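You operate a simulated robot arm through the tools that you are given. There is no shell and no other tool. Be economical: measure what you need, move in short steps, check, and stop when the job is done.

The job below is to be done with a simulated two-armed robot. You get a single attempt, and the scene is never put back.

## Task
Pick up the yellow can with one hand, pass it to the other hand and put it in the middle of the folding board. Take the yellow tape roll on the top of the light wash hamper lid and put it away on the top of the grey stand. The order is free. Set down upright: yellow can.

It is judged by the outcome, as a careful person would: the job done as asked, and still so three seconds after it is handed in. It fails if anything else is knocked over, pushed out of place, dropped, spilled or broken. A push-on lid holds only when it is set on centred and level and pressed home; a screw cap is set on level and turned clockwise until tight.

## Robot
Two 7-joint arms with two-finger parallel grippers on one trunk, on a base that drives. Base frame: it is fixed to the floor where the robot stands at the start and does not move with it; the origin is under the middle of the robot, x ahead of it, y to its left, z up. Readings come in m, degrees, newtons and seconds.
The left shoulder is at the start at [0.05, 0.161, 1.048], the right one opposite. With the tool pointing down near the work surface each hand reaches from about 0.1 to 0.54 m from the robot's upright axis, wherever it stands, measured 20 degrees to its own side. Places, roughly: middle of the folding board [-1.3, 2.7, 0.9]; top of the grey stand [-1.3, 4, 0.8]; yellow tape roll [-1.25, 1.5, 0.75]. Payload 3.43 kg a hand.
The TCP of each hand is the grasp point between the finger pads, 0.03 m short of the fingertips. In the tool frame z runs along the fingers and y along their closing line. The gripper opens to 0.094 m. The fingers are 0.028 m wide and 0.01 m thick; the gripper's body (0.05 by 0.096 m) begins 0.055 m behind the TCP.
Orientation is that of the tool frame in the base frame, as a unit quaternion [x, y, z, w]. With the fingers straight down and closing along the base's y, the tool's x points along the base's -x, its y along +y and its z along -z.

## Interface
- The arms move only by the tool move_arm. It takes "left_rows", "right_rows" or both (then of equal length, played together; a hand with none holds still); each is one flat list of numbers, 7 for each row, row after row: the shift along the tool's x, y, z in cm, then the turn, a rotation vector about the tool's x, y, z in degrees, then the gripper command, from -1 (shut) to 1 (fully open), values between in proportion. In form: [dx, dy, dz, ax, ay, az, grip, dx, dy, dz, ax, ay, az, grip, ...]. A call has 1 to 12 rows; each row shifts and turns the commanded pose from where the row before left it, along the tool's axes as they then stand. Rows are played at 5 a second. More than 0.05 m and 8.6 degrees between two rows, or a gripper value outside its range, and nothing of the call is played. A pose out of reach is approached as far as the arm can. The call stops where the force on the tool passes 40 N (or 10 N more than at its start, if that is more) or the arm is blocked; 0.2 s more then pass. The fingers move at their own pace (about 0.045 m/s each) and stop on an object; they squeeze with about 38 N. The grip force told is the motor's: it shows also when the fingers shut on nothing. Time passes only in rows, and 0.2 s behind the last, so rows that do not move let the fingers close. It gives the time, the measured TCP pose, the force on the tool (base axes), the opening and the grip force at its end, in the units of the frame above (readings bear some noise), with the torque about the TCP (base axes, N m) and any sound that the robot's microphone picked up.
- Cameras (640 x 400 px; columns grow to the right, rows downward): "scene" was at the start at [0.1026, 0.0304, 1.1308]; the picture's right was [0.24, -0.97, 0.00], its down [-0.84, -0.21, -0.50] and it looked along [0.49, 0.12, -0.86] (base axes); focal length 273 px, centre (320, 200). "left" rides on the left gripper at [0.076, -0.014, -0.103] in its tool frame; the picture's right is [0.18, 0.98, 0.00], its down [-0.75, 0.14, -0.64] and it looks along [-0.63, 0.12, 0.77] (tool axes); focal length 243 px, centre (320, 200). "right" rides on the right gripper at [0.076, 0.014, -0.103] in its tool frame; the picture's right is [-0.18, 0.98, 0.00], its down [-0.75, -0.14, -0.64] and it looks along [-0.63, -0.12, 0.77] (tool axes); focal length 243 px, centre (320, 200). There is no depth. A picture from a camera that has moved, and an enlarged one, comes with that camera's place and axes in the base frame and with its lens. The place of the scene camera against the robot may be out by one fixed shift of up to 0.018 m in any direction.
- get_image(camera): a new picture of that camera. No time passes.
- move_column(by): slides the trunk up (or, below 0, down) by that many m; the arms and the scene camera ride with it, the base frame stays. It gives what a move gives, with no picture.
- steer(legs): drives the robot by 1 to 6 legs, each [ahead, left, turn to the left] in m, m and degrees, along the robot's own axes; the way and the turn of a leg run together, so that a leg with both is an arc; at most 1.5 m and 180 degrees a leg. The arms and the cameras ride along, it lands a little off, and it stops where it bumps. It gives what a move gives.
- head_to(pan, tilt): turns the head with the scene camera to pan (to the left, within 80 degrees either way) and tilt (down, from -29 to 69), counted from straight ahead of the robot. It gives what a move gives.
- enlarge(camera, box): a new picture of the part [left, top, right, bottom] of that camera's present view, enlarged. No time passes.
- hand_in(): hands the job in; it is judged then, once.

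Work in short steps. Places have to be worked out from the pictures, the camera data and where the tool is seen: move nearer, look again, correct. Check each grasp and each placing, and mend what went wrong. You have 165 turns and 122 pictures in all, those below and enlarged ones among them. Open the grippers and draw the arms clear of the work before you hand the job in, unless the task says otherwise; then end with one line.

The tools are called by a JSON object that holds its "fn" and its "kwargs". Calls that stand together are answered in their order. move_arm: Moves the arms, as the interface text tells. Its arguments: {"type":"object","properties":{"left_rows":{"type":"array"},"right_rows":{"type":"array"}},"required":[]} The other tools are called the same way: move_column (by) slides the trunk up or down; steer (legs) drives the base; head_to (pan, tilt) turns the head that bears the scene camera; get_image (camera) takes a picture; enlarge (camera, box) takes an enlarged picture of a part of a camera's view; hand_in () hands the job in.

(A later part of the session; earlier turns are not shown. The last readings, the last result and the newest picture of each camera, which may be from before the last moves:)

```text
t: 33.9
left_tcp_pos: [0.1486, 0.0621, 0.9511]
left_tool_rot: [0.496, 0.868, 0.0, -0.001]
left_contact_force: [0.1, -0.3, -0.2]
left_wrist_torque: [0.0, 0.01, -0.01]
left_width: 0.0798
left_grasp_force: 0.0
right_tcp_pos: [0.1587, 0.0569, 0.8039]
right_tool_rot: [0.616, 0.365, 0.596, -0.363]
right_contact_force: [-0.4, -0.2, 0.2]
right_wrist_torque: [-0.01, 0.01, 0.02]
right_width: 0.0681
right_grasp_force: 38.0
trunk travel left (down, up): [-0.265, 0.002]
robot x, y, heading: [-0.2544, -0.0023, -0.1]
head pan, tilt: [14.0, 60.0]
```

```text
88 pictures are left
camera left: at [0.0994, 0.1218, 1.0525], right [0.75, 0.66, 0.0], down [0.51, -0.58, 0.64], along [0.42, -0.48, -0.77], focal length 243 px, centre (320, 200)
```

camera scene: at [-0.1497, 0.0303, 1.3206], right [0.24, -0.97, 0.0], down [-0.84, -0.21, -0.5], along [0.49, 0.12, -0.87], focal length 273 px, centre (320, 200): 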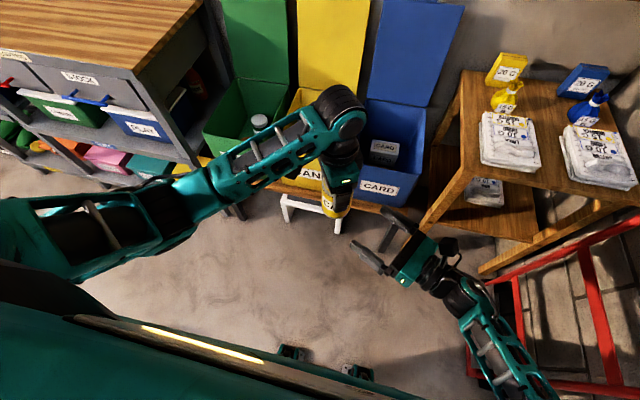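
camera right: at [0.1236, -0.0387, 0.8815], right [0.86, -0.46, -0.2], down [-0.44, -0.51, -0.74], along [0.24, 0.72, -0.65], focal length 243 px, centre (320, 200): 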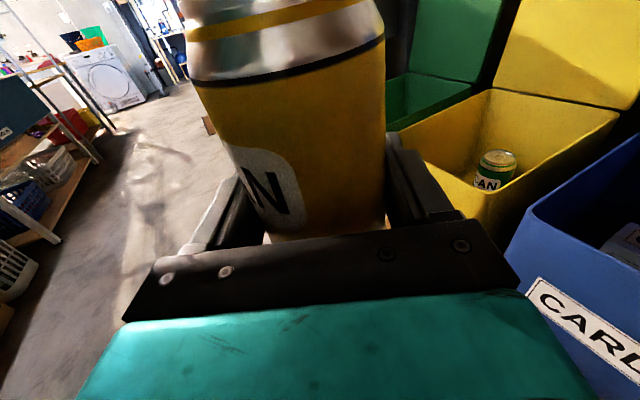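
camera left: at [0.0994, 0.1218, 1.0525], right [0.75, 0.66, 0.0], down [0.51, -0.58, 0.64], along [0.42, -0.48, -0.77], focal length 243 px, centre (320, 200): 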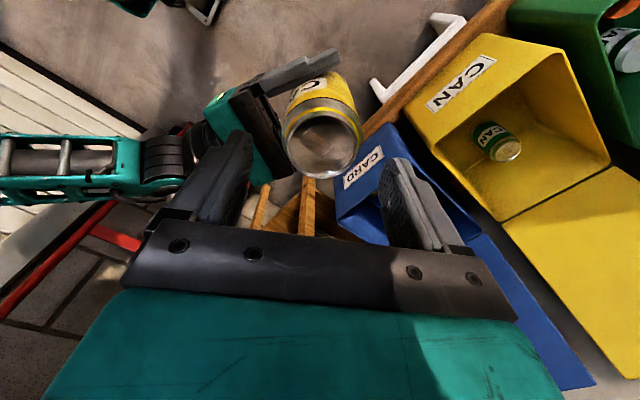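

The can is now held by the right hand alone. I draw the left hand away to its own side and look around to plan the drive.

{"fn": "move_arm", "kwargs": {"left_rows": [4.3, 2.5, 0, 0, 0, 0, 1, 4.3, 2.5, 0, 0, 0, 0, 1, 4.3, 2.5, 0, 0, 0, 0, 1, 4.3, 2.5, 0, 0, 0, 0, 1]}}

{"fn": "head_to", "kwargs": {"pan": 80, "tilt": 25}}

{"fn": "get_image", "kwargs": {"camera": "scene"}}

{"fn": "head_to", "kwargs": {"pan": -80, "tilt": 25}}

{"fn": "get_image", "kwargs": {"camera": "scene"}}

```text
t: 34.9
left_tcp_pos: [0.1479, 0.2608, 0.9491]
left_tool_rot: [0.497, 0.868, 0.0, 0.0]
left_contact_force: [-1.0, 0.4, 0.0]
left_wrist_torque: [0.02, -0.04, 0.03]
left_width: 0.0941
left_grasp_force: 0.1
right_tcp_pos: [0.1572, 0.0566, 0.8026]
right_tool_rot: [0.616, 0.365, 0.596, -0.363]
right_contact_force: [-0.1, 0.7, -0.5]
right_wrist_torque: [0.0, 0.02, 0.0]
right_width: 0.0679
right_grasp_force: 38.0
trunk travel left (down, up): [-0.265, 0.002]
robot x, y, heading: [-0.2517, -0.0004, 0.1]
head pan, tilt: [14.0, 60.0]
```

```text
t: 36.2
left_tcp_pos: [0.1469, 0.2595, 0.948]
left_tool_rot: [0.496, 0.868, 0.0, 0.0]
left_contact_force: [-0.6, -0.3, 0.3]
left_wrist_torque: [0.01, 0.02, 0.03]
left_width: 0.094
left_grasp_force: 0.0
right_tcp_pos: [0.1587, 0.0567, 0.8034]
right_tool_rot: [0.615, 0.365, 0.596, -0.364]
right_contact_force: [-0.6, 0.3, -0.2]
right_wrist_torque: [-0.01, -0.04, 0.01]
right_width: 0.068
right_grasp_force: 38.4
trunk travel left (down, up): [-0.265, 0.002]
robot x, y, heading: [-0.2515, 0.0016, -0.3]
head pan, tilt: [80.0, 25.0]
```

```text
87 pictures are left
camera scene: at [-0.1981, 0.1052, 1.3706], right [0.98, -0.18, 0.0], down [-0.07, -0.42, -0.91], along [0.16, 0.89, -0.42], focal length 273 px, centre (320, 200)
```

scene: 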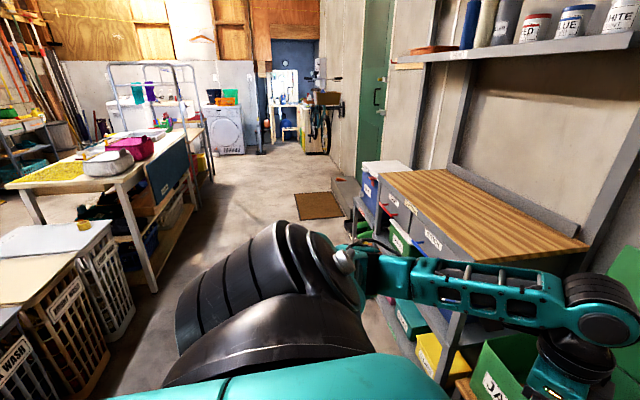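

```text
t: 38.7
left_tcp_pos: [0.1481, 0.258, 0.9474]
left_tool_rot: [0.496, 0.868, 0.001, 0.001]
left_contact_force: [0.2, 0.3, -0.8]
left_wrist_torque: [-0.03, -0.01, 0.02]
left_width: 0.094
left_grasp_force: 0.0
right_tcp_pos: [0.1583, 0.0568, 0.8031]
right_tool_rot: [0.616, 0.366, 0.595, -0.364]
right_contact_force: [0.5, 0.2, -0.5]
right_wrist_torque: [0.03, -0.01, 0.0]
right_width: 0.068
right_grasp_force: 37.9
trunk travel left (down, up): [-0.265, 0.002]
robot x, y, heading: [-0.2542, 0.0007, -0.1]
head pan, tilt: [-80.0, 25.0]
```

```text
86 pictures are left
camera scene: at [-0.1984, -0.0762, 1.3706], right [-0.98, -0.17, 0.0], down [-0.07, 0.42, -0.91], along [0.16, -0.89, -0.42], focal length 273 px, centre (320, 200)
```

scene: 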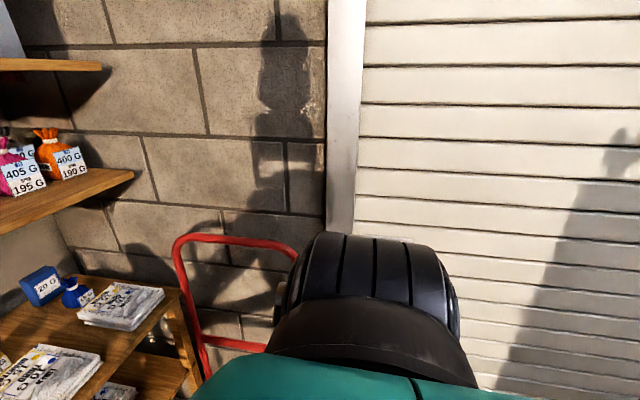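

The tape roll sits on a pale hamper lid ahead-left, with tables beyond. I turn the robot 90° left in place and look.

{"fn": "steer", "kwargs": {"legs": [[0, 0, 90]]}}

{"fn": "head_to", "kwargs": {"pan": 35, "tilt": 30}}

{"fn": "get_image", "kwargs": {"camera": "scene"}}

```text
t: 42.9
left_tcp_pos: [-0.5072, 0.4018, 0.9476]
left_tool_rot: [-0.259, 0.966, 0.0, 0.0]
left_contact_force: [0.4, 0.0, 0.3]
left_wrist_torque: [0.0, 0.0, -0.02]
left_width: 0.094
left_grasp_force: 0.1
right_tcp_pos: [-0.3052, 0.4088, 0.8035]
right_tool_rot: [0.18, 0.693, 0.167, -0.678]
right_contact_force: [-0.6, -0.7, -0.9]
right_wrist_torque: [0.0, 0.01, 0.0]
right_width: 0.0683
right_grasp_force: 38.3
trunk travel left (down, up): [-0.265, 0.002]
robot x, y, heading: [-0.2522, -0.0013, 89.7]
head pan, tilt: [-80.0, 25.0]
```

```text
t: 44.8
left_tcp_pos: [-0.5075, 0.4017, 0.9473]
left_tool_rot: [-0.259, 0.966, 0.0, 0.0]
left_contact_force: [0.4, -0.2, 0.2]
left_wrist_torque: [0.0, -0.02, -0.02]
left_width: 0.0942
left_grasp_force: 0.1
right_tcp_pos: [-0.3067, 0.4106, 0.8037]
right_tool_rot: [0.18, 0.693, 0.168, -0.678]
right_contact_force: [0.2, 0.6, 0.3]
right_wrist_torque: [0.01, -0.02, 0.0]
right_width: 0.0681
right_grasp_force: 38.1
trunk travel left (down, up): [-0.265, 0.002]
robot x, y, heading: [-0.247, -0.0044, 89.7]
head pan, tilt: [35.0, 30.0]
```

```text
85 pictures are left
camera scene: at [-0.3051, 0.1292, 1.3627], right [0.82, 0.57, 0.0], down [0.28, -0.41, -0.87], along [-0.49, 0.71, -0.5], focal length 273 px, centre (320, 200)
```

scene: 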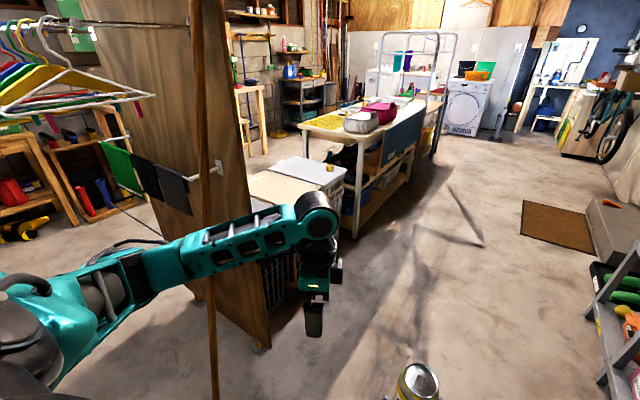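

The tape roll is at roughly (-1.04, 1.29). I drive ahead 1.2 m up the aisle and look again.

{"fn": "steer", "kwargs": {"legs": [[1.2, 0, 0]]}}

{"fn": "head_to", "kwargs": {"pan": 75, "tilt": 40}}

{"fn": "get_image", "kwargs": {"camera": "scene"}}

{"fn": "head_to", "kwargs": {"pan": 25, "tilt": 25}}

{"fn": "get_image", "kwargs": {"camera": "scene"}}

```text
t: 50.8
left_tcp_pos: [-0.4574, 1.5773, 0.9475]
left_tool_rot: [-0.24, 0.971, -0.001, 0.0]
left_contact_force: [0.3, 0.1, 0.0]
left_wrist_torque: [-0.04, -0.04, -0.02]
left_width: 0.0941
left_grasp_force: 0.0
right_tcp_pos: [-0.2547, 1.5775, 0.8034]
right_tool_rot: [0.193, 0.689, 0.18, -0.675]
right_contact_force: [0.4, 0.8, -0.1]
right_wrist_torque: [0.01, 0.01, 0.0]
right_width: 0.0679
right_grasp_force: 37.9
trunk travel left (down, up): [-0.265, 0.002]
robot x, y, heading: [-0.2192, 1.1665, 87.2]
head pan, tilt: [35.0, 30.0]
```

```text
t: 51.8
left_tcp_pos: [-0.4586, 1.5777, 0.9478]
left_tool_rot: [-0.24, 0.971, 0.0, 0.0]
left_contact_force: [0.4, 0.6, 0.0]
left_wrist_torque: [0.03, 0.02, 0.03]
left_width: 0.0941
left_grasp_force: 0.1
right_tcp_pos: [-0.2552, 1.578, 0.804]
right_tool_rot: [0.193, 0.689, 0.181, -0.675]
right_contact_force: [-0.7, -0.5, -0.4]
right_wrist_torque: [0.01, -0.01, -0.04]
right_width: 0.0682
right_grasp_force: 38.2
trunk travel left (down, up): [-0.265, 0.002]
robot x, y, heading: [-0.2161, 1.1642, 87.0]
head pan, tilt: [75.0, 40.0]
```

```text
84 pictures are left
camera scene: at [-0.2996, 1.2462, 1.3473], right [0.31, 0.95, 0.0], down [0.61, -0.2, -0.77], along [-0.73, 0.23, -0.64], focal length 273 px, centre (320, 200)
```

scene: 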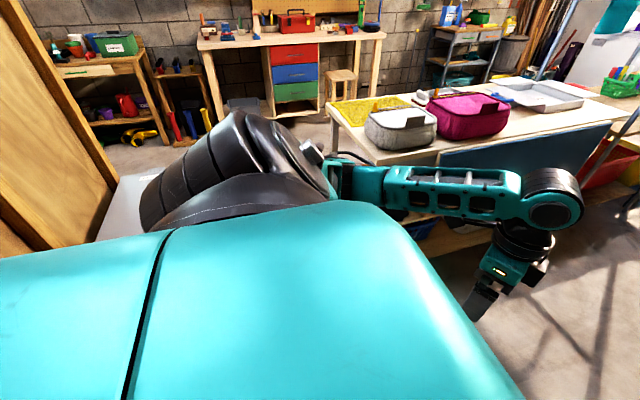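

```text
t: 53.0
left_tcp_pos: [-0.4588, 1.5784, 0.9474]
left_tool_rot: [-0.241, 0.971, 0.001, 0.0]
left_contact_force: [0.3, -0.1, 0.7]
left_wrist_torque: [0.01, 0.01, -0.02]
left_width: 0.094
left_grasp_force: 0.0
right_tcp_pos: [-0.2561, 1.5774, 0.8035]
right_tool_rot: [0.193, 0.689, 0.18, -0.675]
right_contact_force: [-0.3, 0.7, -0.1]
right_wrist_torque: [-0.02, 0.01, -0.03]
right_width: 0.0681
right_grasp_force: 38.8
trunk travel left (down, up): [-0.265, 0.002]
robot x, y, heading: [-0.2153, 1.1658, 87.2]
head pan, tilt: [25.0, 25.0]
```

```text
83 pictures are left
camera scene: at [-0.2536, 1.3054, 1.3706], right [0.93, 0.38, 0.0], down [0.16, -0.39, -0.91], along [-0.34, 0.84, -0.42], focal length 273 px, centre (320, 200)
```

scene: 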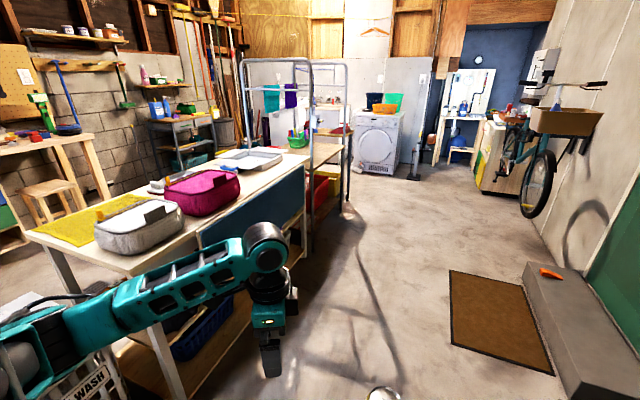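

The folding board and grey stand should project at about (250,155) and (325,133); I enlarge that area.

{"fn": "enlarge", "kwargs": {"camera": "scene", "box": [90, 60, 410, 260]}}

```text
2.00 times, centred on (250, 160) of scene
camera zoom: at [-0.2536, 1.3054, 1.3706], right [0.93, 0.38, 0.0], down [0.16, -0.39, -0.91], along [-0.34, 0.84, -0.42], focal length 547 px, centre (460, 280)
```

zoom: 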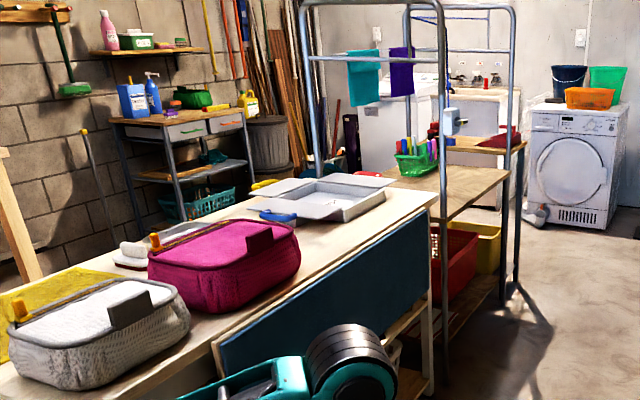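

The board is the grey tray-like panel on the table. First the tape: I turn left to face the hampers.

{"fn": "steer", "kwargs": {"legs": [[0, 0, 92]]}}

{"fn": "head_to", "kwargs": {"pan": 0, "tilt": 35}}

{"fn": "get_image", "kwargs": {"camera": "scene"}}

```text
t: 57.4
left_tcp_pos: [-0.6148, 0.8998, 0.9473]
left_tool_rot: [0.872, -0.489, 0.0, 0.001]
left_contact_force: [-0.1, -0.3, -0.2]
left_wrist_torque: [0.0, -0.01, -0.01]
left_width: 0.0939
left_grasp_force: 0.1
right_tcp_pos: [-0.6279, 1.1018, 0.8048]
right_tool_rot: [-0.37, 0.613, -0.368, -0.593]
right_contact_force: [0.2, 0.7, -0.1]
right_wrist_torque: [-0.01, -0.01, -0.01]
right_width: 0.0681
right_grasp_force: 38.2
trunk travel left (down, up): [-0.265, 0.002]
robot x, y, heading: [-0.2169, 1.1643, -179.1]
head pan, tilt: [25.0, 25.0]
```

```text
t: 58.3
left_tcp_pos: [-0.6122, 0.8994, 0.9477]
left_tool_rot: [0.872, -0.49, 0.0, 0.0]
left_contact_force: [-0.4, -0.1, 0.5]
left_wrist_torque: [0.03, 0.02, 0.01]
left_width: 0.094
left_grasp_force: 0.1
right_tcp_pos: [-0.6285, 1.1016, 0.8042]
right_tool_rot: [-0.37, 0.613, -0.369, -0.593]
right_contact_force: [0.4, 0.7, -0.3]
right_wrist_torque: [-0.01, 0.0, 0.03]
right_width: 0.0683
right_grasp_force: 38.3
trunk travel left (down, up): [-0.265, 0.002]
robot x, y, heading: [-0.2154, 1.1648, -179.3]
head pan, tilt: [0.0, 35.0]
```

```text
81 pictures are left
camera scene: at [-0.3487, 1.1781, 1.3549], right [-0.02, 1.0, 0.0], down [0.57, 0.01, -0.82], along [-0.82, -0.01, -0.57], focal length 273 px, centre (320, 200)
```

scene: 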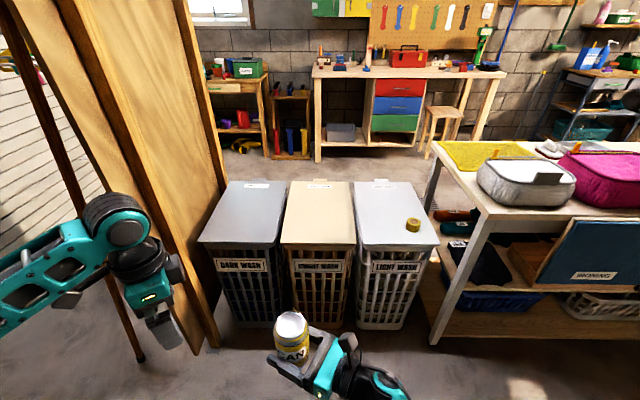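

The tape is at about (-1.07, 1.49). I'll place the can first, so I raise the right hand with the can and tuck the left hand back and up.

{"fn": "move_arm", "kwargs": {"left_rows": [2.1, -3.4, -2, 0, 0, 0, 1, 2.1, -3.4, -2, 0, 0, 0, 1, 2.1, -3.4, -2, 0, 0, 0, 1, 2.1, -3.4, -2, 0, 0, 0, 1, 2.1, -3.4, -2, 0, 0, 0, 1], "right_rows": [4.5, 0, 0, 0, 0, 0, -1, 4.5, 0, 0, 0, 0, 0, -1, 4.5, 0, 0, 0, 0, 0, -1, 4.5, 0, 0, 0, 0, 0, -1, 4, 0, 0, 0, 0, 0, -1]}}

```text
t: 59.5
left_tcp_pos: [-0.4807, 0.884, 1.0453]
left_tool_rot: [0.872, -0.489, 0.0, -0.001]
left_contact_force: [0.4, 0.3, -0.8]
left_wrist_torque: [0.02, 0.01, 0.04]
left_width: 0.094
left_grasp_force: 0.2
left hand out of reach, approached as far as the arm can: row 4, 5
right_tcp_pos: [-0.6334, 1.0993, 1.022]
right_tool_rot: [-0.371, 0.613, -0.368, -0.593]
right_contact_force: [-0.3, -0.6, -0.2]
right_wrist_torque: [0.01, 0.0, 0.0]
right_width: 0.0682
right_grasp_force: 38.0
trunk travel left (down, up): [-0.265, 0.002]
robot x, y, heading: [-0.2171, 1.1667, -179.1]
head pan, tilt: [0.0, 35.0]
```

Both hands are clear of table height. I strafe right along the table to y ≈ 2.6.

{"fn": "steer", "kwargs": {"legs": [[0, -1.43, 0]]}}

{"fn": "head_to", "kwargs": {"pan": 0, "tilt": 35}}

{"fn": "get_image", "kwargs": {"camera": "scene"}}

```text
t: 66.3
left_tcp_pos: [-0.498, 2.2545, 1.0444]
left_tool_rot: [0.87, -0.493, 0.0, -0.001]
left_contact_force: [-0.1, 0.1, 0.0]
left_wrist_torque: [-0.02, 0.02, 0.01]
left_width: 0.094
left_grasp_force: 0.0
right_tcp_pos: [-0.6486, 2.4697, 1.0221]
right_tool_rot: [-0.367, 0.615, -0.366, -0.595]
right_contact_force: [0.1, 0.2, 0.4]
right_wrist_torque: [-0.05, 0.01, -0.01]
right_width: 0.0681
right_grasp_force: 38.0
trunk travel left (down, up): [-0.265, 0.002]
robot x, y, heading: [-0.2332, 2.5338, -179.7]
head pan, tilt: [0.0, 35.0]
```

```text
t: 66.9
left_tcp_pos: [-0.4983, 2.2537, 1.0444]
left_tool_rot: [0.87, -0.492, 0.001, -0.001]
left_contact_force: [0.2, 1.1, 0.4]
left_wrist_torque: [-0.02, -0.02, 0.0]
left_width: 0.094
left_grasp_force: 0.0
right_tcp_pos: [-0.65, 2.4712, 1.0226]
right_tool_rot: [-0.367, 0.615, -0.365, -0.595]
right_contact_force: [0.3, -0.4, -0.4]
right_wrist_torque: [-0.01, 0.04, 0.03]
right_width: 0.0681
right_grasp_force: 38.7
trunk travel left (down, up): [-0.265, 0.002]
robot x, y, heading: [-0.2382, 2.5309, -179.5]
head pan, tilt: [0.0, 35.0]
```

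```text
80 pictures are left
camera scene: at [-0.3635, 2.5477, 1.3549], right [-0.01, 1.0, 0.0], down [0.57, 0.0, -0.82], along [-0.82, -0.01, -0.57], focal length 273 px, centre (320, 200)
```

scene: 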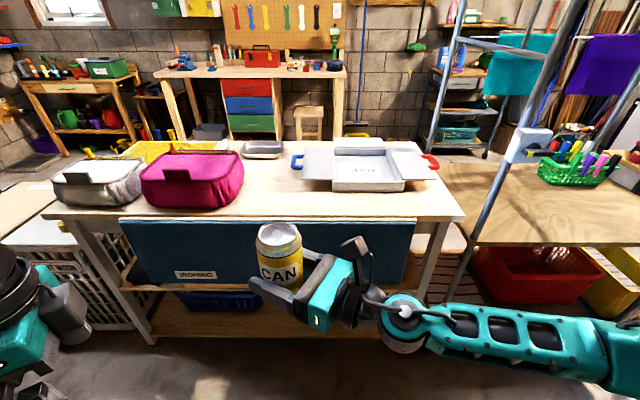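

The folding board is in view at right of table. I enlarge it.

{"fn": "enlarge", "kwargs": {"camera": "scene", "box": [270, 110, 470, 235]}}

```text
3.20 times, centred on (370, 172) of scene
camera zoom: at [-0.3635, 2.5477, 1.3549], right [-0.01, 1.0, 0.0], down [0.57, 0.0, -0.82], along [-0.82, -0.01, -0.57], focal length 875 px, centre (160, 288)
```

zoom: 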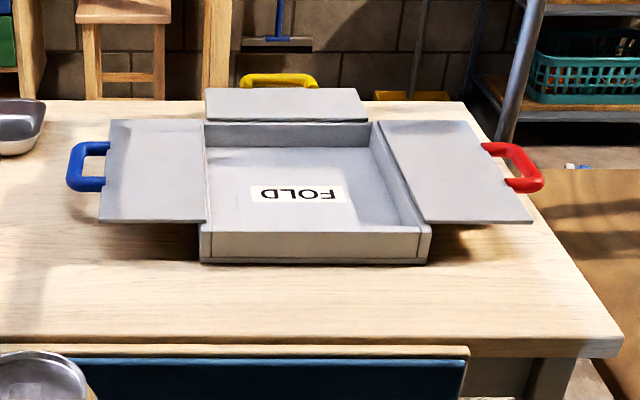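

The board is a shallow tray (floor centre about (-1.28, 2.70)), whose rim would obstruct the level hand. So I'll stand the can on the free table strip in front of it, regrip from above with the same right hand, then place it. I drive closer.

{"fn": "steer", "kwargs": {"legs": [[0.36, -0.07, 0]]}}

{"fn": "head_to", "kwargs": {"pan": -10, "tilt": 50}}

{"fn": "get_image", "kwargs": {"camera": "scene"}}

{"fn": "get_image", "kwargs": {"camera": "right"}}

```text
t: 69.3
left_tcp_pos: [-0.8651, 2.3225, 1.044]
left_tool_rot: [0.87, -0.493, 0.001, -0.001]
left_contact_force: [-0.6, 1.2, -0.8]
left_wrist_torque: [-0.03, -0.01, -0.01]
left_width: 0.0941
left_grasp_force: 0.1
right_tcp_pos: [-1.0152, 2.5392, 1.0226]
right_tool_rot: [-0.367, 0.615, -0.366, -0.595]
right_contact_force: [0.5, 0.4, -0.5]
right_wrist_torque: [-0.01, 0.01, 0.02]
right_width: 0.0682
right_grasp_force: 37.8
trunk travel left (down, up): [-0.265, 0.002]
robot x, y, heading: [-0.6006, 2.6013, -179.4]
head pan, tilt: [0.0, 35.0]
```

```text
t: 70.0
left_tcp_pos: [-0.8647, 2.3234, 1.0448]
left_tool_rot: [0.87, -0.493, 0.0, -0.001]
left_contact_force: [-0.7, 0.9, -0.4]
left_wrist_torque: [-0.03, 0.0, 0.0]
left_width: 0.0938
left_grasp_force: 0.1
right_tcp_pos: [-1.015, 2.5379, 1.0225]
right_tool_rot: [-0.368, 0.614, -0.366, -0.594]
right_contact_force: [0.1, 0.5, 0.1]
right_wrist_torque: [0.03, 0.02, 0.01]
right_width: 0.0681
right_grasp_force: 38.3
trunk travel left (down, up): [-0.265, 0.002]
robot x, y, heading: [-0.5981, 2.6025, -179.6]
head pan, tilt: [-10.0, 50.0]
```

```text
78 pictures are left
camera scene: at [-0.7166, 2.6298, 1.3332], right [0.17, 0.99, 0.0], down [0.75, -0.13, -0.64], along [-0.63, 0.11, -0.77], focal length 273 px, centre (320, 200)
```

scene: 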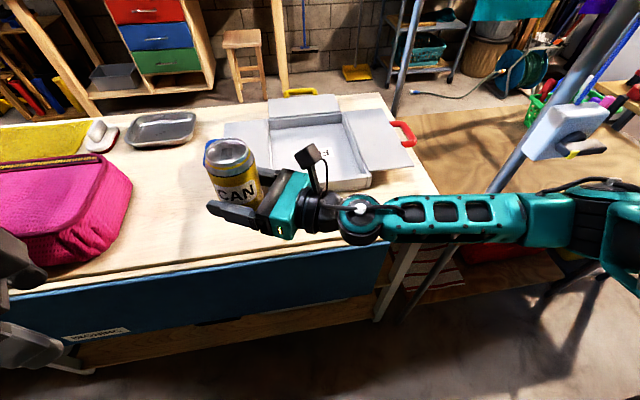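

```text
77 pictures are left
camera right: at [-0.9819, 2.6358, 1.1005], right [-0.87, 0.46, -0.2], down [0.44, 0.52, -0.74], along [-0.23, -0.72, -0.65], focal length 243 px, centre (320, 200)
```

right: 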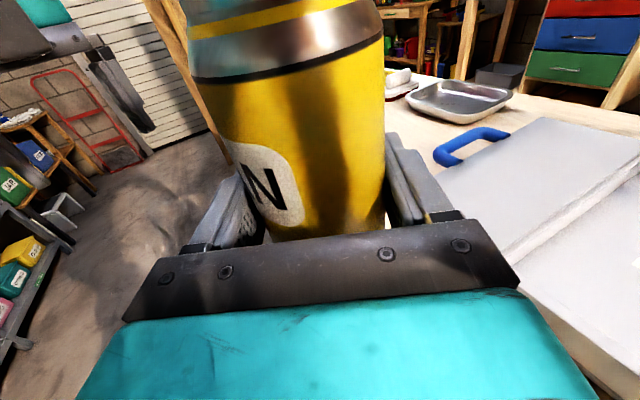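

I enlarge to measure the table edge, the tray and the free strip.

{"fn": "enlarge", "kwargs": {"camera": "scene", "box": [180, 80, 440, 280]}}

```text
2.00 times, centred on (310, 180) of scene
camera zoom: at [-0.7166, 2.6298, 1.3332], right [0.17, 0.99, 0.0], down [0.75, -0.13, -0.64], along [-0.63, 0.11, -0.77], focal length 547 px, centre (340, 240)
```

zoom: 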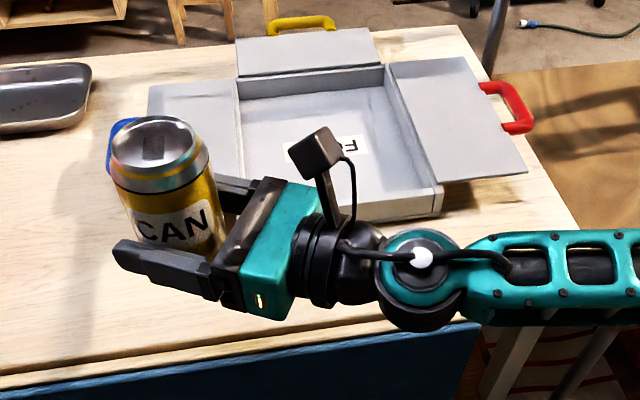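

Table edge is x ≈ -1.01, tray spans x -1.145…-1.41, y 2.60…2.82. I move the can above (-1.09, 2.52), about 3 cm over the table.

{"fn": "move_arm", "kwargs": {"right_rows": [0, 1.93, 1.7, 0, 0, 0, -1, 0, 1.93, 1.7, 0, 0, 0, -1, 0, 1.93, 1.7, 0, 0, 0, -1, -4, 0, 0, 0, 0, 0, -1, -4, 0, 0, 0, 0, 0, -1, -3.5, 0, 0, 0, 0, 0, -1]}}

{"fn": "get_image", "kwargs": {"camera": "scene"}}

{"fn": "get_image", "kwargs": {"camera": "left"}}

```text
t: 71.5
left_tcp_pos: [-0.8633, 2.3223, 1.0446]
left_tool_rot: [0.87, -0.493, 0.0, -0.001]
left_contact_force: [0.0, 0.0, -0.5]
left_wrist_torque: [-0.02, -0.01, 0.0]
left_width: 0.0943
left_grasp_force: 0.0
right_tcp_pos: [-1.084, 2.5212, 0.9033]
right_tool_rot: [-0.367, 0.615, -0.365, -0.595]
right_contact_force: [0.6, -0.5, -0.1]
right_wrist_torque: [0.0, 0.02, 0.01]
right_width: 0.0681
right_grasp_force: 38.1
trunk travel left (down, up): [-0.265, 0.002]
robot x, y, heading: [-0.5996, 2.6052, -179.5]
head pan, tilt: [-10.0, 50.0]
```

```text
75 pictures are left
camera scene: at [-0.7166, 2.6297, 1.3332], right [0.17, 0.99, 0.0], down [0.76, -0.13, -0.64], along [-0.63, 0.11, -0.77], focal length 273 px, centre (320, 200)
```

scene: 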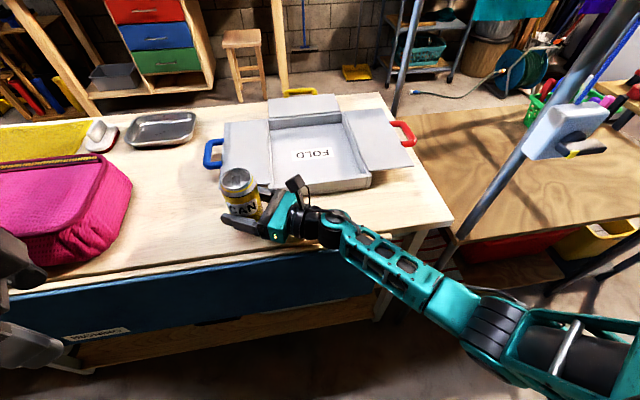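

```text
74 pictures are left
camera left: at [-0.8112, 2.2667, 1.1471], right [-0.75, -0.66, 0.0], down [-0.51, 0.57, 0.64], along [-0.42, 0.48, -0.77], focal length 243 px, centre (320, 200)
```

left: 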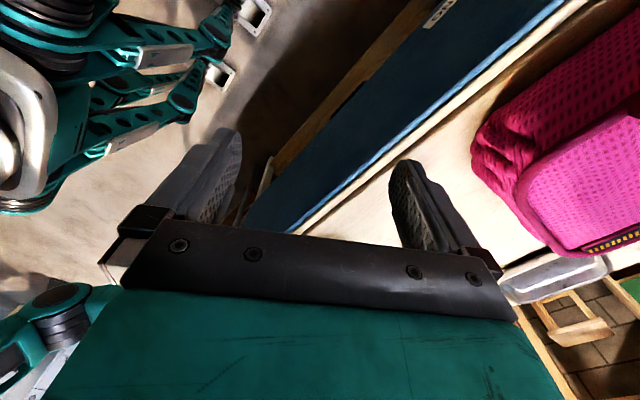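

I zoom on the can to gauge the gap to the table.

{"fn": "enlarge", "kwargs": {"camera": "scene", "box": [190, 140, 330, 260]}}

```text
3.33 times, centred on (260, 200) of scene
camera zoom: at [-0.7166, 2.6297, 1.3332], right [0.17, 0.99, 0.0], down [0.76, -0.13, -0.64], along [-0.63, 0.11, -0.77], focal length 911 px, centre (520, 200)
```

zoom: 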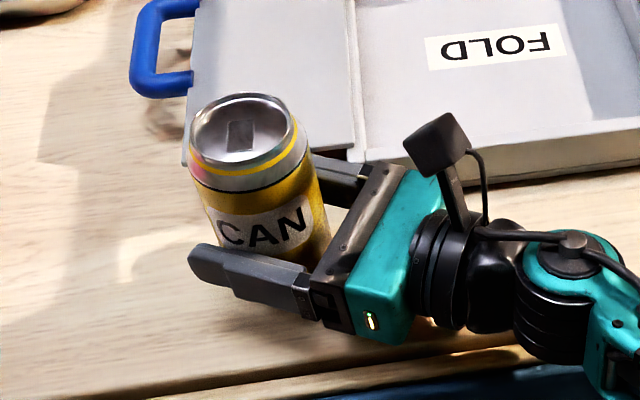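

Now I descend in 5 mm steps, watching the force.

{"fn": "move_arm", "kwargs": {"right_rows": [-0.5, 0, 0, 0, 0, 0, -1, -0.5, 0, 0, 0, 0, 0, -1, -0.5, 0, 0, 0, 0, 0, -1, -0.4, 0, 0, 0, 0, 0, -1]}}

```text
t: 72.5
left_tcp_pos: [-0.8608, 2.3245, 1.047]
left_tool_rot: [0.87, -0.493, -0.001, 0.001]
left_contact_force: [0.1, 0.5, 0.3]
left_wrist_torque: [-0.01, -0.01, 0.01]
left_width: 0.094
left_grasp_force: 0.1
right_tcp_pos: [-1.0837, 2.523, 0.8971]
right_tool_rot: [-0.367, 0.609, -0.366, -0.6]
right_contact_force: [12.6, 13.6, 35.5]
right_wrist_torque: [2.79, -1.07, -0.49]
right_width: 0.0683
right_grasp_force: 38.5
trunk travel left (down, up): [-0.265, 0.002]
robot x, y, heading: [-0.5984, 2.6035, -179.8]
head pan, tilt: [-10.0, 50.0]
```

Contact came early, and the torque says the gripper body (about 7 cm behind the TCP) touched the table, not the can. I lift 1.5 cm and pitch the hand 7° nose-down so the can's edge becomes the lowest point.

{"fn": "move_arm", "kwargs": {"right_rows": [1.5, 0, 0, 0, 0, 0, -1, 0, 0, 0, 0, -3.5, 0, -1, 0, 0, 0, 0, -3.5, 0, -1]}}

{"fn": "enlarge", "kwargs": {"camera": "scene", "box": [190, 140, 330, 260]}}

{"fn": "get_image", "kwargs": {"camera": "right"}}

```text
t: 73.2
left_tcp_pos: [-0.8637, 2.3234, 1.0445]
left_tool_rot: [0.87, -0.493, 0.001, -0.001]
left_contact_force: [-0.5, -0.2, 0.0]
left_wrist_torque: [0.02, 0.0, 0.0]
left_width: 0.0939
left_grasp_force: 0.0
right_tcp_pos: [-1.0846, 2.523, 0.8994]
right_tool_rot: [-0.388, 0.65, -0.342, -0.556]
right_contact_force: [0.3, 0.4, 0.4]
right_wrist_torque: [-0.01, 0.03, -0.02]
right_width: 0.0679
right_grasp_force: 37.9
trunk travel left (down, up): [-0.265, 0.002]
robot x, y, heading: [-0.6, 2.6033, -179.6]
head pan, tilt: [-10.0, 50.0]
```

```text
3.33 times, centred on (260, 200) of scene
camera zoom: at [-0.7166, 2.63, 1.333], right [0.17, 0.99, 0.0], down [0.76, -0.13, -0.64], along [-0.63, 0.11, -0.77], focal length 911 px, centre (520, 200)
```

zoom: 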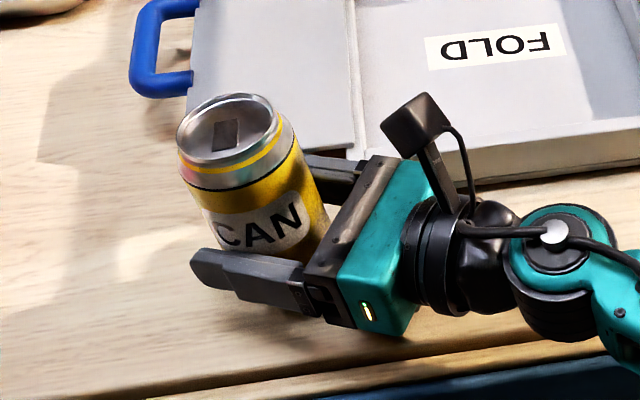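

```text
71 pictures are left
camera right: at [-1.0579, 2.6099, 0.9894], right [-0.86, 0.48, -0.2], down [0.48, 0.59, -0.65], along [-0.19, -0.65, -0.74], focal length 243 px, centre (320, 200)
```

right: 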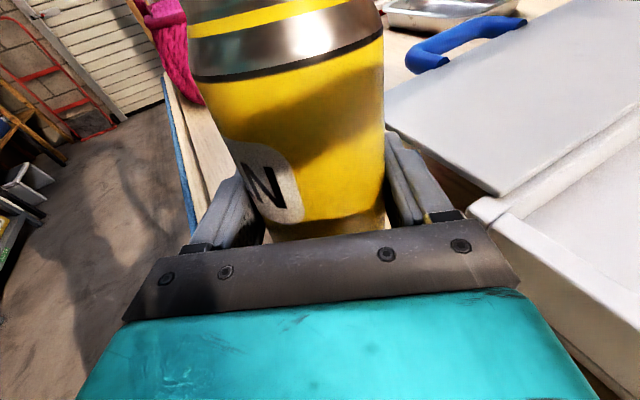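

I lower in 2 mm steps until the can touches.

{"fn": "move_arm", "kwargs": {"right_rows": [-0.2, 0, 0, 0, 0, 0, -1, -0.2, 0, 0, 0, 0, 0, -1]}}

```text
t: 73.8
left_tcp_pos: [-0.863, 2.3226, 1.0459]
left_tool_rot: [0.87, -0.493, 0.0, -0.001]
left_contact_force: [-0.6, -0.1, 0.4]
left_wrist_torque: [-0.04, 0.0, -0.02]
left_width: 0.0939
left_grasp_force: 0.1
right_tcp_pos: [-1.0861, 2.5225, 0.8984]
right_tool_rot: [-0.39, 0.649, -0.343, -0.556]
right_contact_force: [-0.3, -0.2, 0.0]
right_wrist_torque: [0.0, 0.05, 0.02]
right_width: 0.0681
right_grasp_force: 37.9
trunk travel left (down, up): [-0.265, 0.002]
robot x, y, heading: [-0.5966, 2.602, -179.8]
head pan, tilt: [-10.0, 50.0]
```

{"fn": "move_arm", "kwargs": {"right_rows": [-0.2, 0, 0, 0, 0, 0, -1, -0.2, 0, 0, 0, 0, 0, -1, -0.2, 0, 0, 0, 0, 0, -1]}}

```text
t: 74.7
left_tcp_pos: [-0.8637, 2.3227, 1.0452]
left_tool_rot: [0.87, -0.494, 0.001, -0.001]
left_contact_force: [0.7, 0.3, -0.4]
left_wrist_torque: [-0.04, -0.01, 0.01]
left_width: 0.0939
left_grasp_force: 0.1
right_tcp_pos: [-1.0861, 2.5224, 0.8909]
right_tool_rot: [-0.389, 0.649, -0.343, -0.556]
right_contact_force: [0.1, 0.7, 0.2]
right_wrist_torque: [-0.04, 0.04, -0.02]
right_width: 0.068
right_grasp_force: 37.9
trunk travel left (down, up): [-0.265, 0.002]
robot x, y, heading: [-0.5963, 2.6008, -179.5]
head pan, tilt: [-10.0, 50.0]
```

No contact yet at TCP z 0.891; continuing.

{"fn": "move_arm", "kwargs": {"right_rows": [-0.2, 0, 0, 0, 0, 0, -1, -0.2, 0, 0, 0, 0, 0, -1, -0.2, 0, 0, 0, 0, 0, -1]}}

```text
t: 75.5
left_tcp_pos: [-0.8621, 2.3246, 1.0453]
left_tool_rot: [0.87, -0.494, 0.001, -0.001]
left_contact_force: [0.5, 0.2, -0.8]
left_wrist_torque: [-0.02, -0.01, -0.01]
left_width: 0.094
left_grasp_force: 0.1
right_tcp_pos: [-1.0842, 2.5236, 0.891]
right_tool_rot: [-0.389, 0.647, -0.343, -0.559]
right_contact_force: [-0.5, 1.0, 16.1]
right_wrist_torque: [-0.2, 0.26, -0.02]
right_width: 0.0683
right_grasp_force: 38.2
trunk travel left (down, up): [-0.265, 0.002]
robot x, y, heading: [-0.5988, 2.6057, -179.6]
head pan, tilt: [-10.0, 50.0]
```

The can's far bottom edge now rests on the table (contact right under it). I release gently.

{"fn": "move_arm", "kwargs": {"right_rows": [0, 0, 0, 0, 0, 0, -0.2, 0, 0, 0, 0, 0, 0, 0.5, 0, 0, 0, 0, 0, 0, 1, 0, 0, 0, 0, 0, 0, 1, 0, 0, 0, 0, 0, 0, 1]}}

{"fn": "enlarge", "kwargs": {"camera": "scene", "box": [190, 140, 330, 260]}}

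{"fn": "get_image", "kwargs": {"camera": "right"}}

```text
t: 76.7
left_tcp_pos: [-0.8627, 2.3233, 1.0454]
left_tool_rot: [0.87, -0.493, 0.0, -0.001]
left_contact_force: [1.2, -0.3, -0.5]
left_wrist_torque: [0.0, 0.01, 0.01]
left_width: 0.0943
left_grasp_force: 0.1
right_tcp_pos: [-1.0833, 2.5252, 0.8865]
right_tool_rot: [-0.389, 0.649, -0.342, -0.556]
right_contact_force: [5.0, 4.1, 14.6]
right_wrist_torque: [1.09, -0.28, 0.03]
right_width: 0.0922
right_grasp_force: 0.1
trunk travel left (down, up): [-0.265, 0.002]
robot x, y, heading: [-0.6001, 2.6034, -179.6]
head pan, tilt: [-10.0, 50.0]
```

```text
3.33 times, centred on (260, 200) of scene
camera zoom: at [-0.7149, 2.6303, 1.3333], right [0.17, 0.99, 0.0], down [0.75, -0.13, -0.64], along [-0.63, 0.11, -0.77], focal length 911 px, centre (520, 200)
```

zoom: 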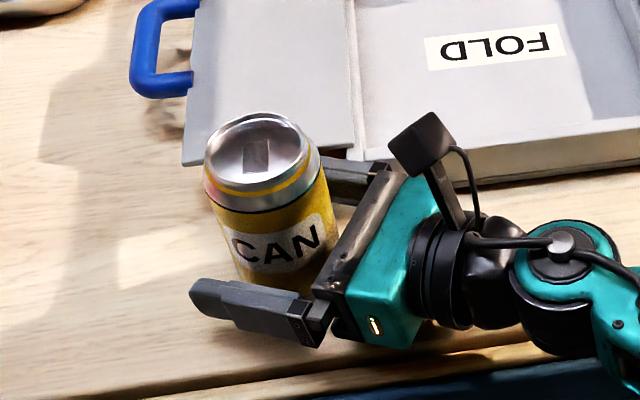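

```text
69 pictures are left
camera right: at [-1.056, 2.6124, 0.9761], right [-0.86, 0.48, -0.19], down [0.48, 0.59, -0.65], along [-0.2, -0.65, -0.73], focal length 243 px, centre (320, 200)
```

right: 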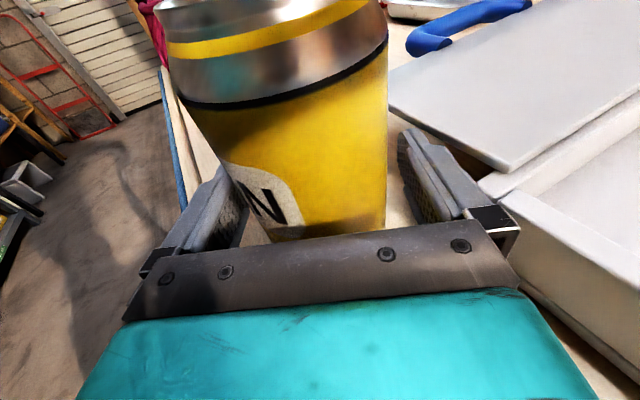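

The can stands upright. I lift the hand 3 mm to unload it, then back off along the tool axis.

{"fn": "move_arm", "kwargs": {"right_rows": [0.4, 0, 0, 0, 0, 0, 1, 0, 0, -2, 0, 0, 0, 1, 0, 0, -2.5, 0, 0, 0, 1, 0, 0, -2.5, 0, 0, 0, 1, 0, 0, -2.5, 0, 0, 0, 1, 0, 0, -2.5, 0, 0, 0, 1]}}

{"fn": "get_image", "kwargs": {"camera": "scene"}}

```text
t: 78.0
left_tcp_pos: [-0.8633, 2.3225, 1.0445]
left_tool_rot: [0.87, -0.492, 0.001, -0.001]
left_contact_force: [0.4, -0.6, -0.7]
left_wrist_torque: [-0.05, 0.02, -0.01]
left_width: 0.0938
left_grasp_force: 0.0
right_tcp_pos: [-1.0329, 2.6283, 0.9084]
right_tool_rot: [-0.389, 0.65, -0.342, -0.556]
right_contact_force: [-0.1, 0.3, 0.2]
right_wrist_torque: [0.02, -0.01, -0.03]
right_width: 0.094
right_grasp_force: 0.0
trunk travel left (down, up): [-0.265, 0.002]
robot x, y, heading: [-0.5967, 2.6005, -179.6]
head pan, tilt: [-10.0, 50.0]
```

```text
68 pictures are left
camera scene: at [-0.7163, 2.6301, 1.3332], right [0.17, 0.99, 0.0], down [0.76, -0.13, -0.64], along [-0.63, 0.11, -0.77], focal length 273 px, centre (320, 200)
```

scene: 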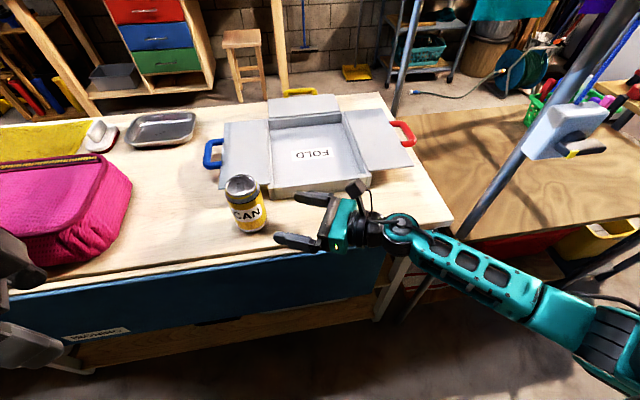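

The can stands well on the table. I raise the right hand and begin turning it back to tool-down.

{"fn": "move_arm", "kwargs": {"right_rows": [4.8, 0, 0, 0, 0, 0, 1, 4.8, 0, 0, 0, 0, 0, 1, 4.8, 0, 0, 0, 0, 0, 1, 0, 0, 0, 0, -5.7, 0, 1, 0, 0, 0, 0, -5.7, 0, 1, 0, 0, 0, 0, -5.7, 0, 1, 0, 0, 0, 6.8, 0, -3.2, 1, 0, 0, 0, 6.8, 0, -3.2, 1, 0, 0, 0, 6.8, 0, -3.2, 1, 0, 0, 0, 6.8, 0, -3.2, 1]}}

{"fn": "move_arm", "kwargs": {"right_rows": [0, 0, 0, 0, 0, -8.2, 1, 0, 0, 0, 0, 0, -8.2, 1, 0, 0, 0, 0, 0, -8.2, 1, 0, 0, 0, 0, 0, -8.2, 1, 0, 0, 0, 0, 0, -8.2, 1, 0, 0, 0, 0, 0, -8.2, 1, 0, 0, 0, 0, 0, -8.2, 1, 0, 0, 0, 0, 0, -8.2, 1, 0, 0, 0, 0, 0, -8.2, 1, 0, 0, 0, 0, 0, -8.2, 1, 0, 0, 0, 0, 0, -8, 1]}}

{"fn": "move_arm", "kwargs": {"right_rows": [0, 0, 0, 8.2, 0, 0, 1, 0, 0, 0, 8.2, 0, 0, 1, 0, 0, 0, 8.2, 0, 0, 1, 0, 0, 0, 8.2, 0, 0, 1, 0, 0, 0, 8.2, 0, 0, 1, 0, 0, 0, 8.2, 0, 0, 1, 0, 0, 0, 8.2, 0, 0, 1, 0, 0, 0, 8.2, 0, 0, 1]}}

{"fn": "get_image", "kwargs": {"camera": "scene"}}

```text
t: 80.2
left_tcp_pos: [-0.8642, 2.324, 1.0443]
left_tool_rot: [0.87, -0.494, 0.0, -0.001]
left_contact_force: [-0.1, -0.2, 0.2]
left_wrist_torque: [0.01, 0.0, 0.01]
left_width: 0.094
left_grasp_force: 0.1
right_tcp_pos: [-1.0419, 2.6117, 1.0503]
right_tool_rot: [0.608, -0.586, 0.392, 0.366]
right_contact_force: [0.7, 0.6, -0.1]
right_wrist_torque: [0.03, -0.03, -0.02]
right_width: 0.0939
right_grasp_force: 0.0
trunk travel left (down, up): [-0.265, 0.002]
robot x, y, heading: [-0.5995, 2.6021, -179.7]
head pan, tilt: [-10.0, 50.0]
```

```text
t: 82.7
left_tcp_pos: [-0.8638, 2.3242, 1.0438]
left_tool_rot: [0.87, -0.493, 0.001, -0.001]
left_contact_force: [-0.1, 0.6, 0.1]
left_wrist_torque: [0.04, 0.01, 0.02]
left_width: 0.0942
left_grasp_force: 0.1
right_tcp_pos: [-1.0421, 2.612, 1.0501]
right_tool_rot: [0.844, 0.017, 0.017, 0.535]
right_contact_force: [1.0, 0.1, -0.1]
right_wrist_torque: [0.03, -0.01, 0.01]
right_width: 0.0941
right_grasp_force: 0.1
trunk travel left (down, up): [-0.265, 0.002]
robot x, y, heading: [-0.6015, 2.6039, -179.8]
head pan, tilt: [-10.0, 50.0]
```

```text
t: 84.5
left_tcp_pos: [-0.864, 2.322, 1.0445]
left_tool_rot: [0.87, -0.493, 0.0, 0.0]
left_contact_force: [0.2, 0.2, -0.2]
left_wrist_torque: [0.01, 0.01, 0.0]
left_width: 0.0941
left_grasp_force: 0.0
right_tcp_pos: [-1.0423, 2.6108, 1.0494]
right_tool_rot: [1.0, 0.022, 0.008, -0.008]
right_contact_force: [-1.1, -0.5, -0.4]
right_wrist_torque: [0.01, 0.01, -0.03]
right_width: 0.094
right_grasp_force: 0.1
trunk travel left (down, up): [-0.265, 0.002]
robot x, y, heading: [-0.5996, 2.6014, -179.6]
head pan, tilt: [-10.0, 50.0]
```

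```text
67 pictures are left
camera scene: at [-0.7165, 2.6294, 1.3331], right [0.17, 0.99, 0.0], down [0.76, -0.13, -0.64], along [-0.63, 0.11, -0.77], focal length 273 px, centre (320, 200)
```

scene: 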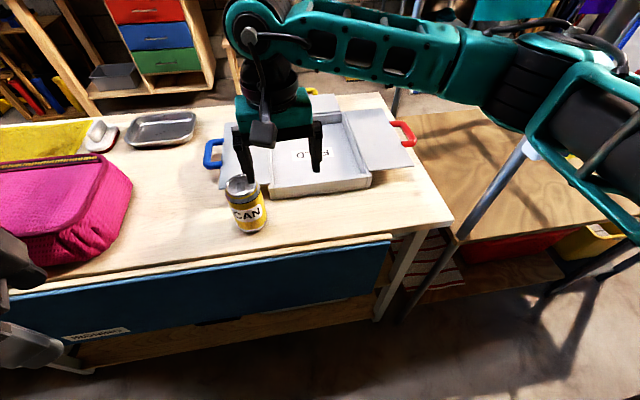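

The right hand is tool-down above the table. I locate the can accurately with both cameras.

{"fn": "enlarge", "kwargs": {"camera": "scene", "box": [190, 140, 330, 260]}}

{"fn": "get_image", "kwargs": {"camera": "right"}}

```text
3.33 times, centred on (260, 200) of scene
camera zoom: at [-0.7165, 2.6294, 1.3331], right [0.17, 0.99, 0.0], down [0.76, -0.13, -0.64], along [-0.63, 0.11, -0.77], focal length 911 px, centre (520, 200)
```

zoom: 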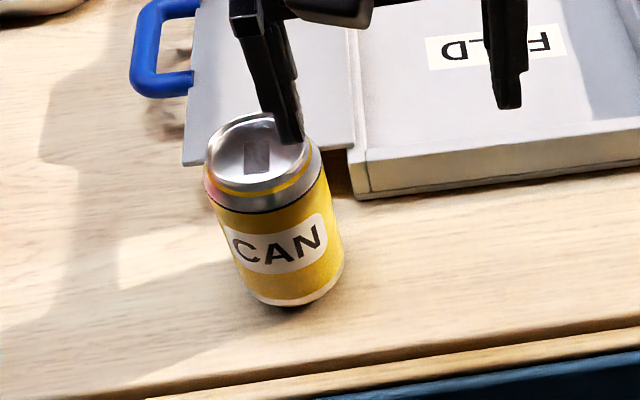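

```text
65 pictures are left
camera right: at [-0.967, 2.5983, 1.1526], right [-0.14, -0.99, -0.02], down [-0.77, 0.1, 0.63], along [-0.63, 0.1, -0.77], focal length 243 px, centre (320, 200)
```

right: 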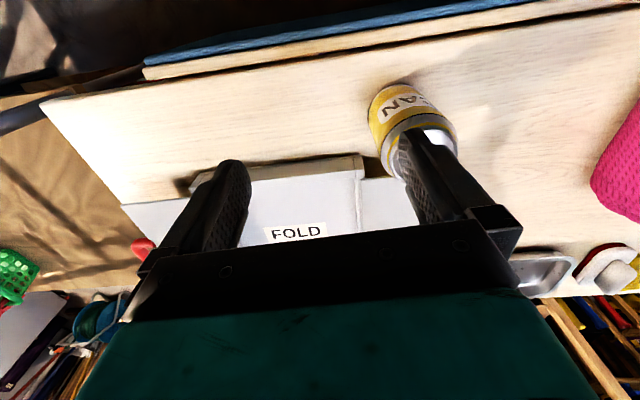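

Can centre is about (-1.065, 2.54). I move over it, straighten the small tilt, and look again.

{"fn": "move_arm", "kwargs": {"right_rows": [-1.3, 3.5, 0, 0, 0, 0, 1, -1.3, 3.5, 0, -0.9, -0.9, 0, 1]}}

{"fn": "get_image", "kwargs": {"camera": "right"}}

```text
t: 85.0
left_tcp_pos: [-0.8641, 2.3226, 1.0451]
left_tool_rot: [0.87, -0.493, 0.0, -0.001]
left_contact_force: [-0.7, 0.4, 0.0]
left_wrist_torque: [0.03, 0.02, 0.0]
left_width: 0.0941
left_grasp_force: 0.0
right_tcp_pos: [-1.0645, 2.5396, 1.0475]
right_tool_rot: [1.0, 0.021, -0.001, 0.001]
right_contact_force: [0.5, -0.2, -0.9]
right_wrist_torque: [-0.01, 0.01, 0.0]
right_width: 0.0939
right_grasp_force: 0.0
trunk travel left (down, up): [-0.265, 0.002]
robot x, y, heading: [-0.5983, 2.6031, -179.6]
head pan, tilt: [-10.0, 50.0]
```

```text
64 pictures are left
camera right: at [-0.9895, 2.5297, 1.1496], right [-0.14, -0.99, 0.0], down [-0.76, 0.11, 0.64], along [-0.64, 0.09, -0.77], focal length 243 px, centre (320, 200)
```

right: 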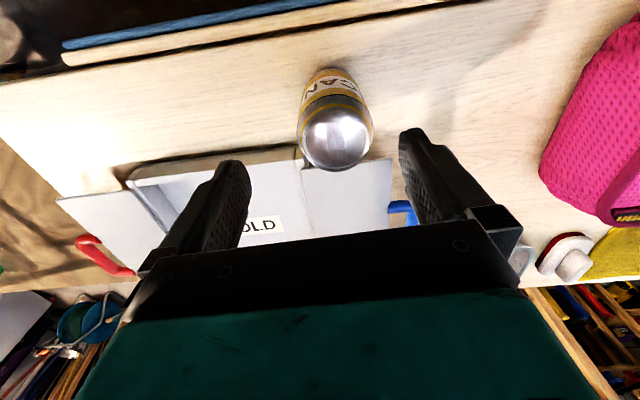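

Lid centre reads about (-1.074, 2.528). I correct and lower 4 cm, then check.

{"fn": "move_arm", "kwargs": {"right_rows": [-0.9, 1.2, 0, 0, 0, 0, 1, 0, 0, 4, 0, 0, 0, 1]}}

{"fn": "get_image", "kwargs": {"camera": "right"}}

{"fn": "enlarge", "kwargs": {"camera": "scene", "box": [190, 100, 330, 260]}}

```text
t: 85.7
left_tcp_pos: [-0.8644, 2.3238, 1.0436]
left_tool_rot: [0.87, -0.493, 0.002, 0.0]
left_contact_force: [1.1, -0.3, 0.5]
left_wrist_torque: [0.01, 0.0, -0.01]
left_width: 0.0938
left_grasp_force: 0.1
right_tcp_pos: [-1.0747, 2.5306, 1.0067]
right_tool_rot: [1.0, 0.023, -0.001, 0.002]
right_contact_force: [-0.2, 0.2, -0.2]
right_wrist_torque: [-0.03, 0.02, 0.01]
right_width: 0.0942
right_grasp_force: 0.1
trunk travel left (down, up): [-0.265, 0.002]
robot x, y, heading: [-0.6007, 2.603, -179.7]
head pan, tilt: [-10.0, 50.0]
```

```text
63 pictures are left
camera right: at [-0.9986, 2.5196, 1.1081], right [-0.14, -0.99, 0.0], down [-0.76, 0.11, 0.64], along [-0.64, 0.09, -0.77], focal length 243 px, centre (320, 200)
```

right: 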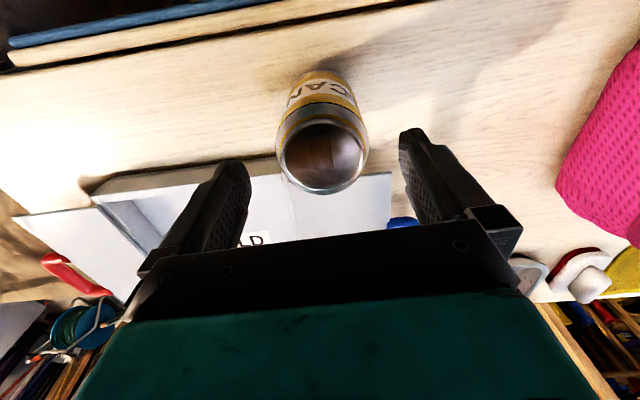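

```text
2.50 times, centred on (260, 180) of scene
camera zoom: at [-0.7169, 2.6303, 1.3331], right [0.17, 0.99, 0.0], down [0.76, -0.13, -0.64], along [-0.63, 0.11, -0.77], focal length 684 px, centre (470, 250)
```

zoom: 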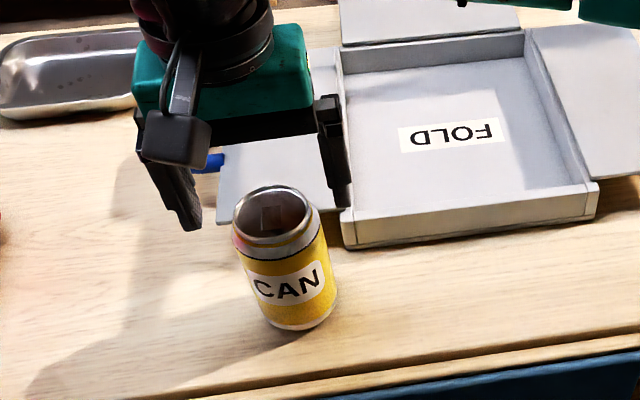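

Calibrating the scene camera with the fingertips, the lid centre is within 4 mm of the TCP. I descend 5 cm and close.

{"fn": "move_arm", "kwargs": {"right_rows": [0, -0.3, 1.5, 0, 0, 0, 1, 0, 0, 1.5, 0, 0, 0, 1, 0, 0, 1, 0, 0, 0, 1, 0, 0, 1, 0, 0, 0, 1]}}

{"fn": "get_image", "kwargs": {"camera": "right"}}

{"fn": "enlarge", "kwargs": {"camera": "scene", "box": [190, 100, 330, 260]}}

```text
t: 86.7
left_tcp_pos: [-0.8647, 2.3225, 1.0442]
left_tool_rot: [0.87, -0.493, 0.0, -0.001]
left_contact_force: [0.4, 0.7, 0.6]
left_wrist_torque: [0.02, 0.02, -0.03]
left_width: 0.094
left_grasp_force: 0.2
right_tcp_pos: [-1.0752, 2.533, 0.9583]
right_tool_rot: [1.0, 0.021, -0.001, 0.001]
right_contact_force: [0.3, -0.6, -0.6]
right_wrist_torque: [0.01, 0.01, 0.01]
right_width: 0.0941
right_grasp_force: 0.1
trunk travel left (down, up): [-0.265, 0.002]
robot x, y, heading: [-0.5992, 2.6045, -179.7]
head pan, tilt: [-10.0, 50.0]
```

```text
61 pictures are left
camera right: at [-0.9994, 2.5227, 1.0601], right [-0.14, -0.99, 0.0], down [-0.76, 0.11, 0.64], along [-0.64, 0.09, -0.77], focal length 243 px, centre (320, 200)
```

right: 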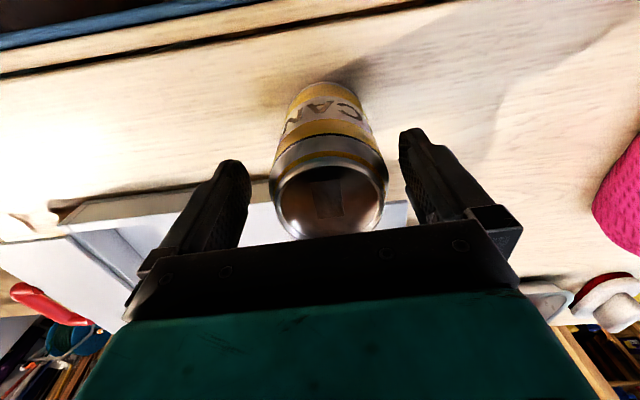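

```text
2.50 times, centred on (260, 180) of scene
camera zoom: at [-0.7166, 2.6299, 1.3331], right [0.17, 0.99, 0.0], down [0.76, -0.13, -0.64], along [-0.63, 0.11, -0.77], focal length 684 px, centre (470, 250)
```

zoom: 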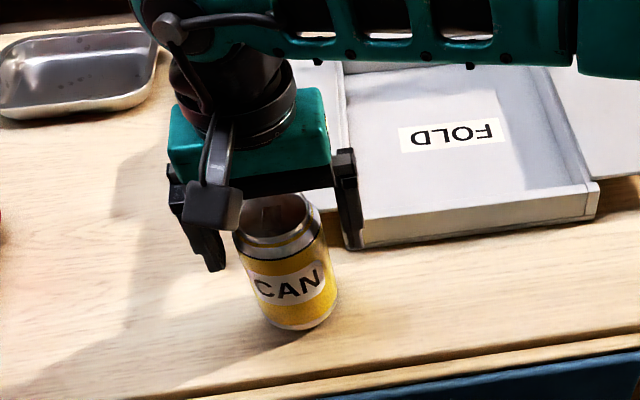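

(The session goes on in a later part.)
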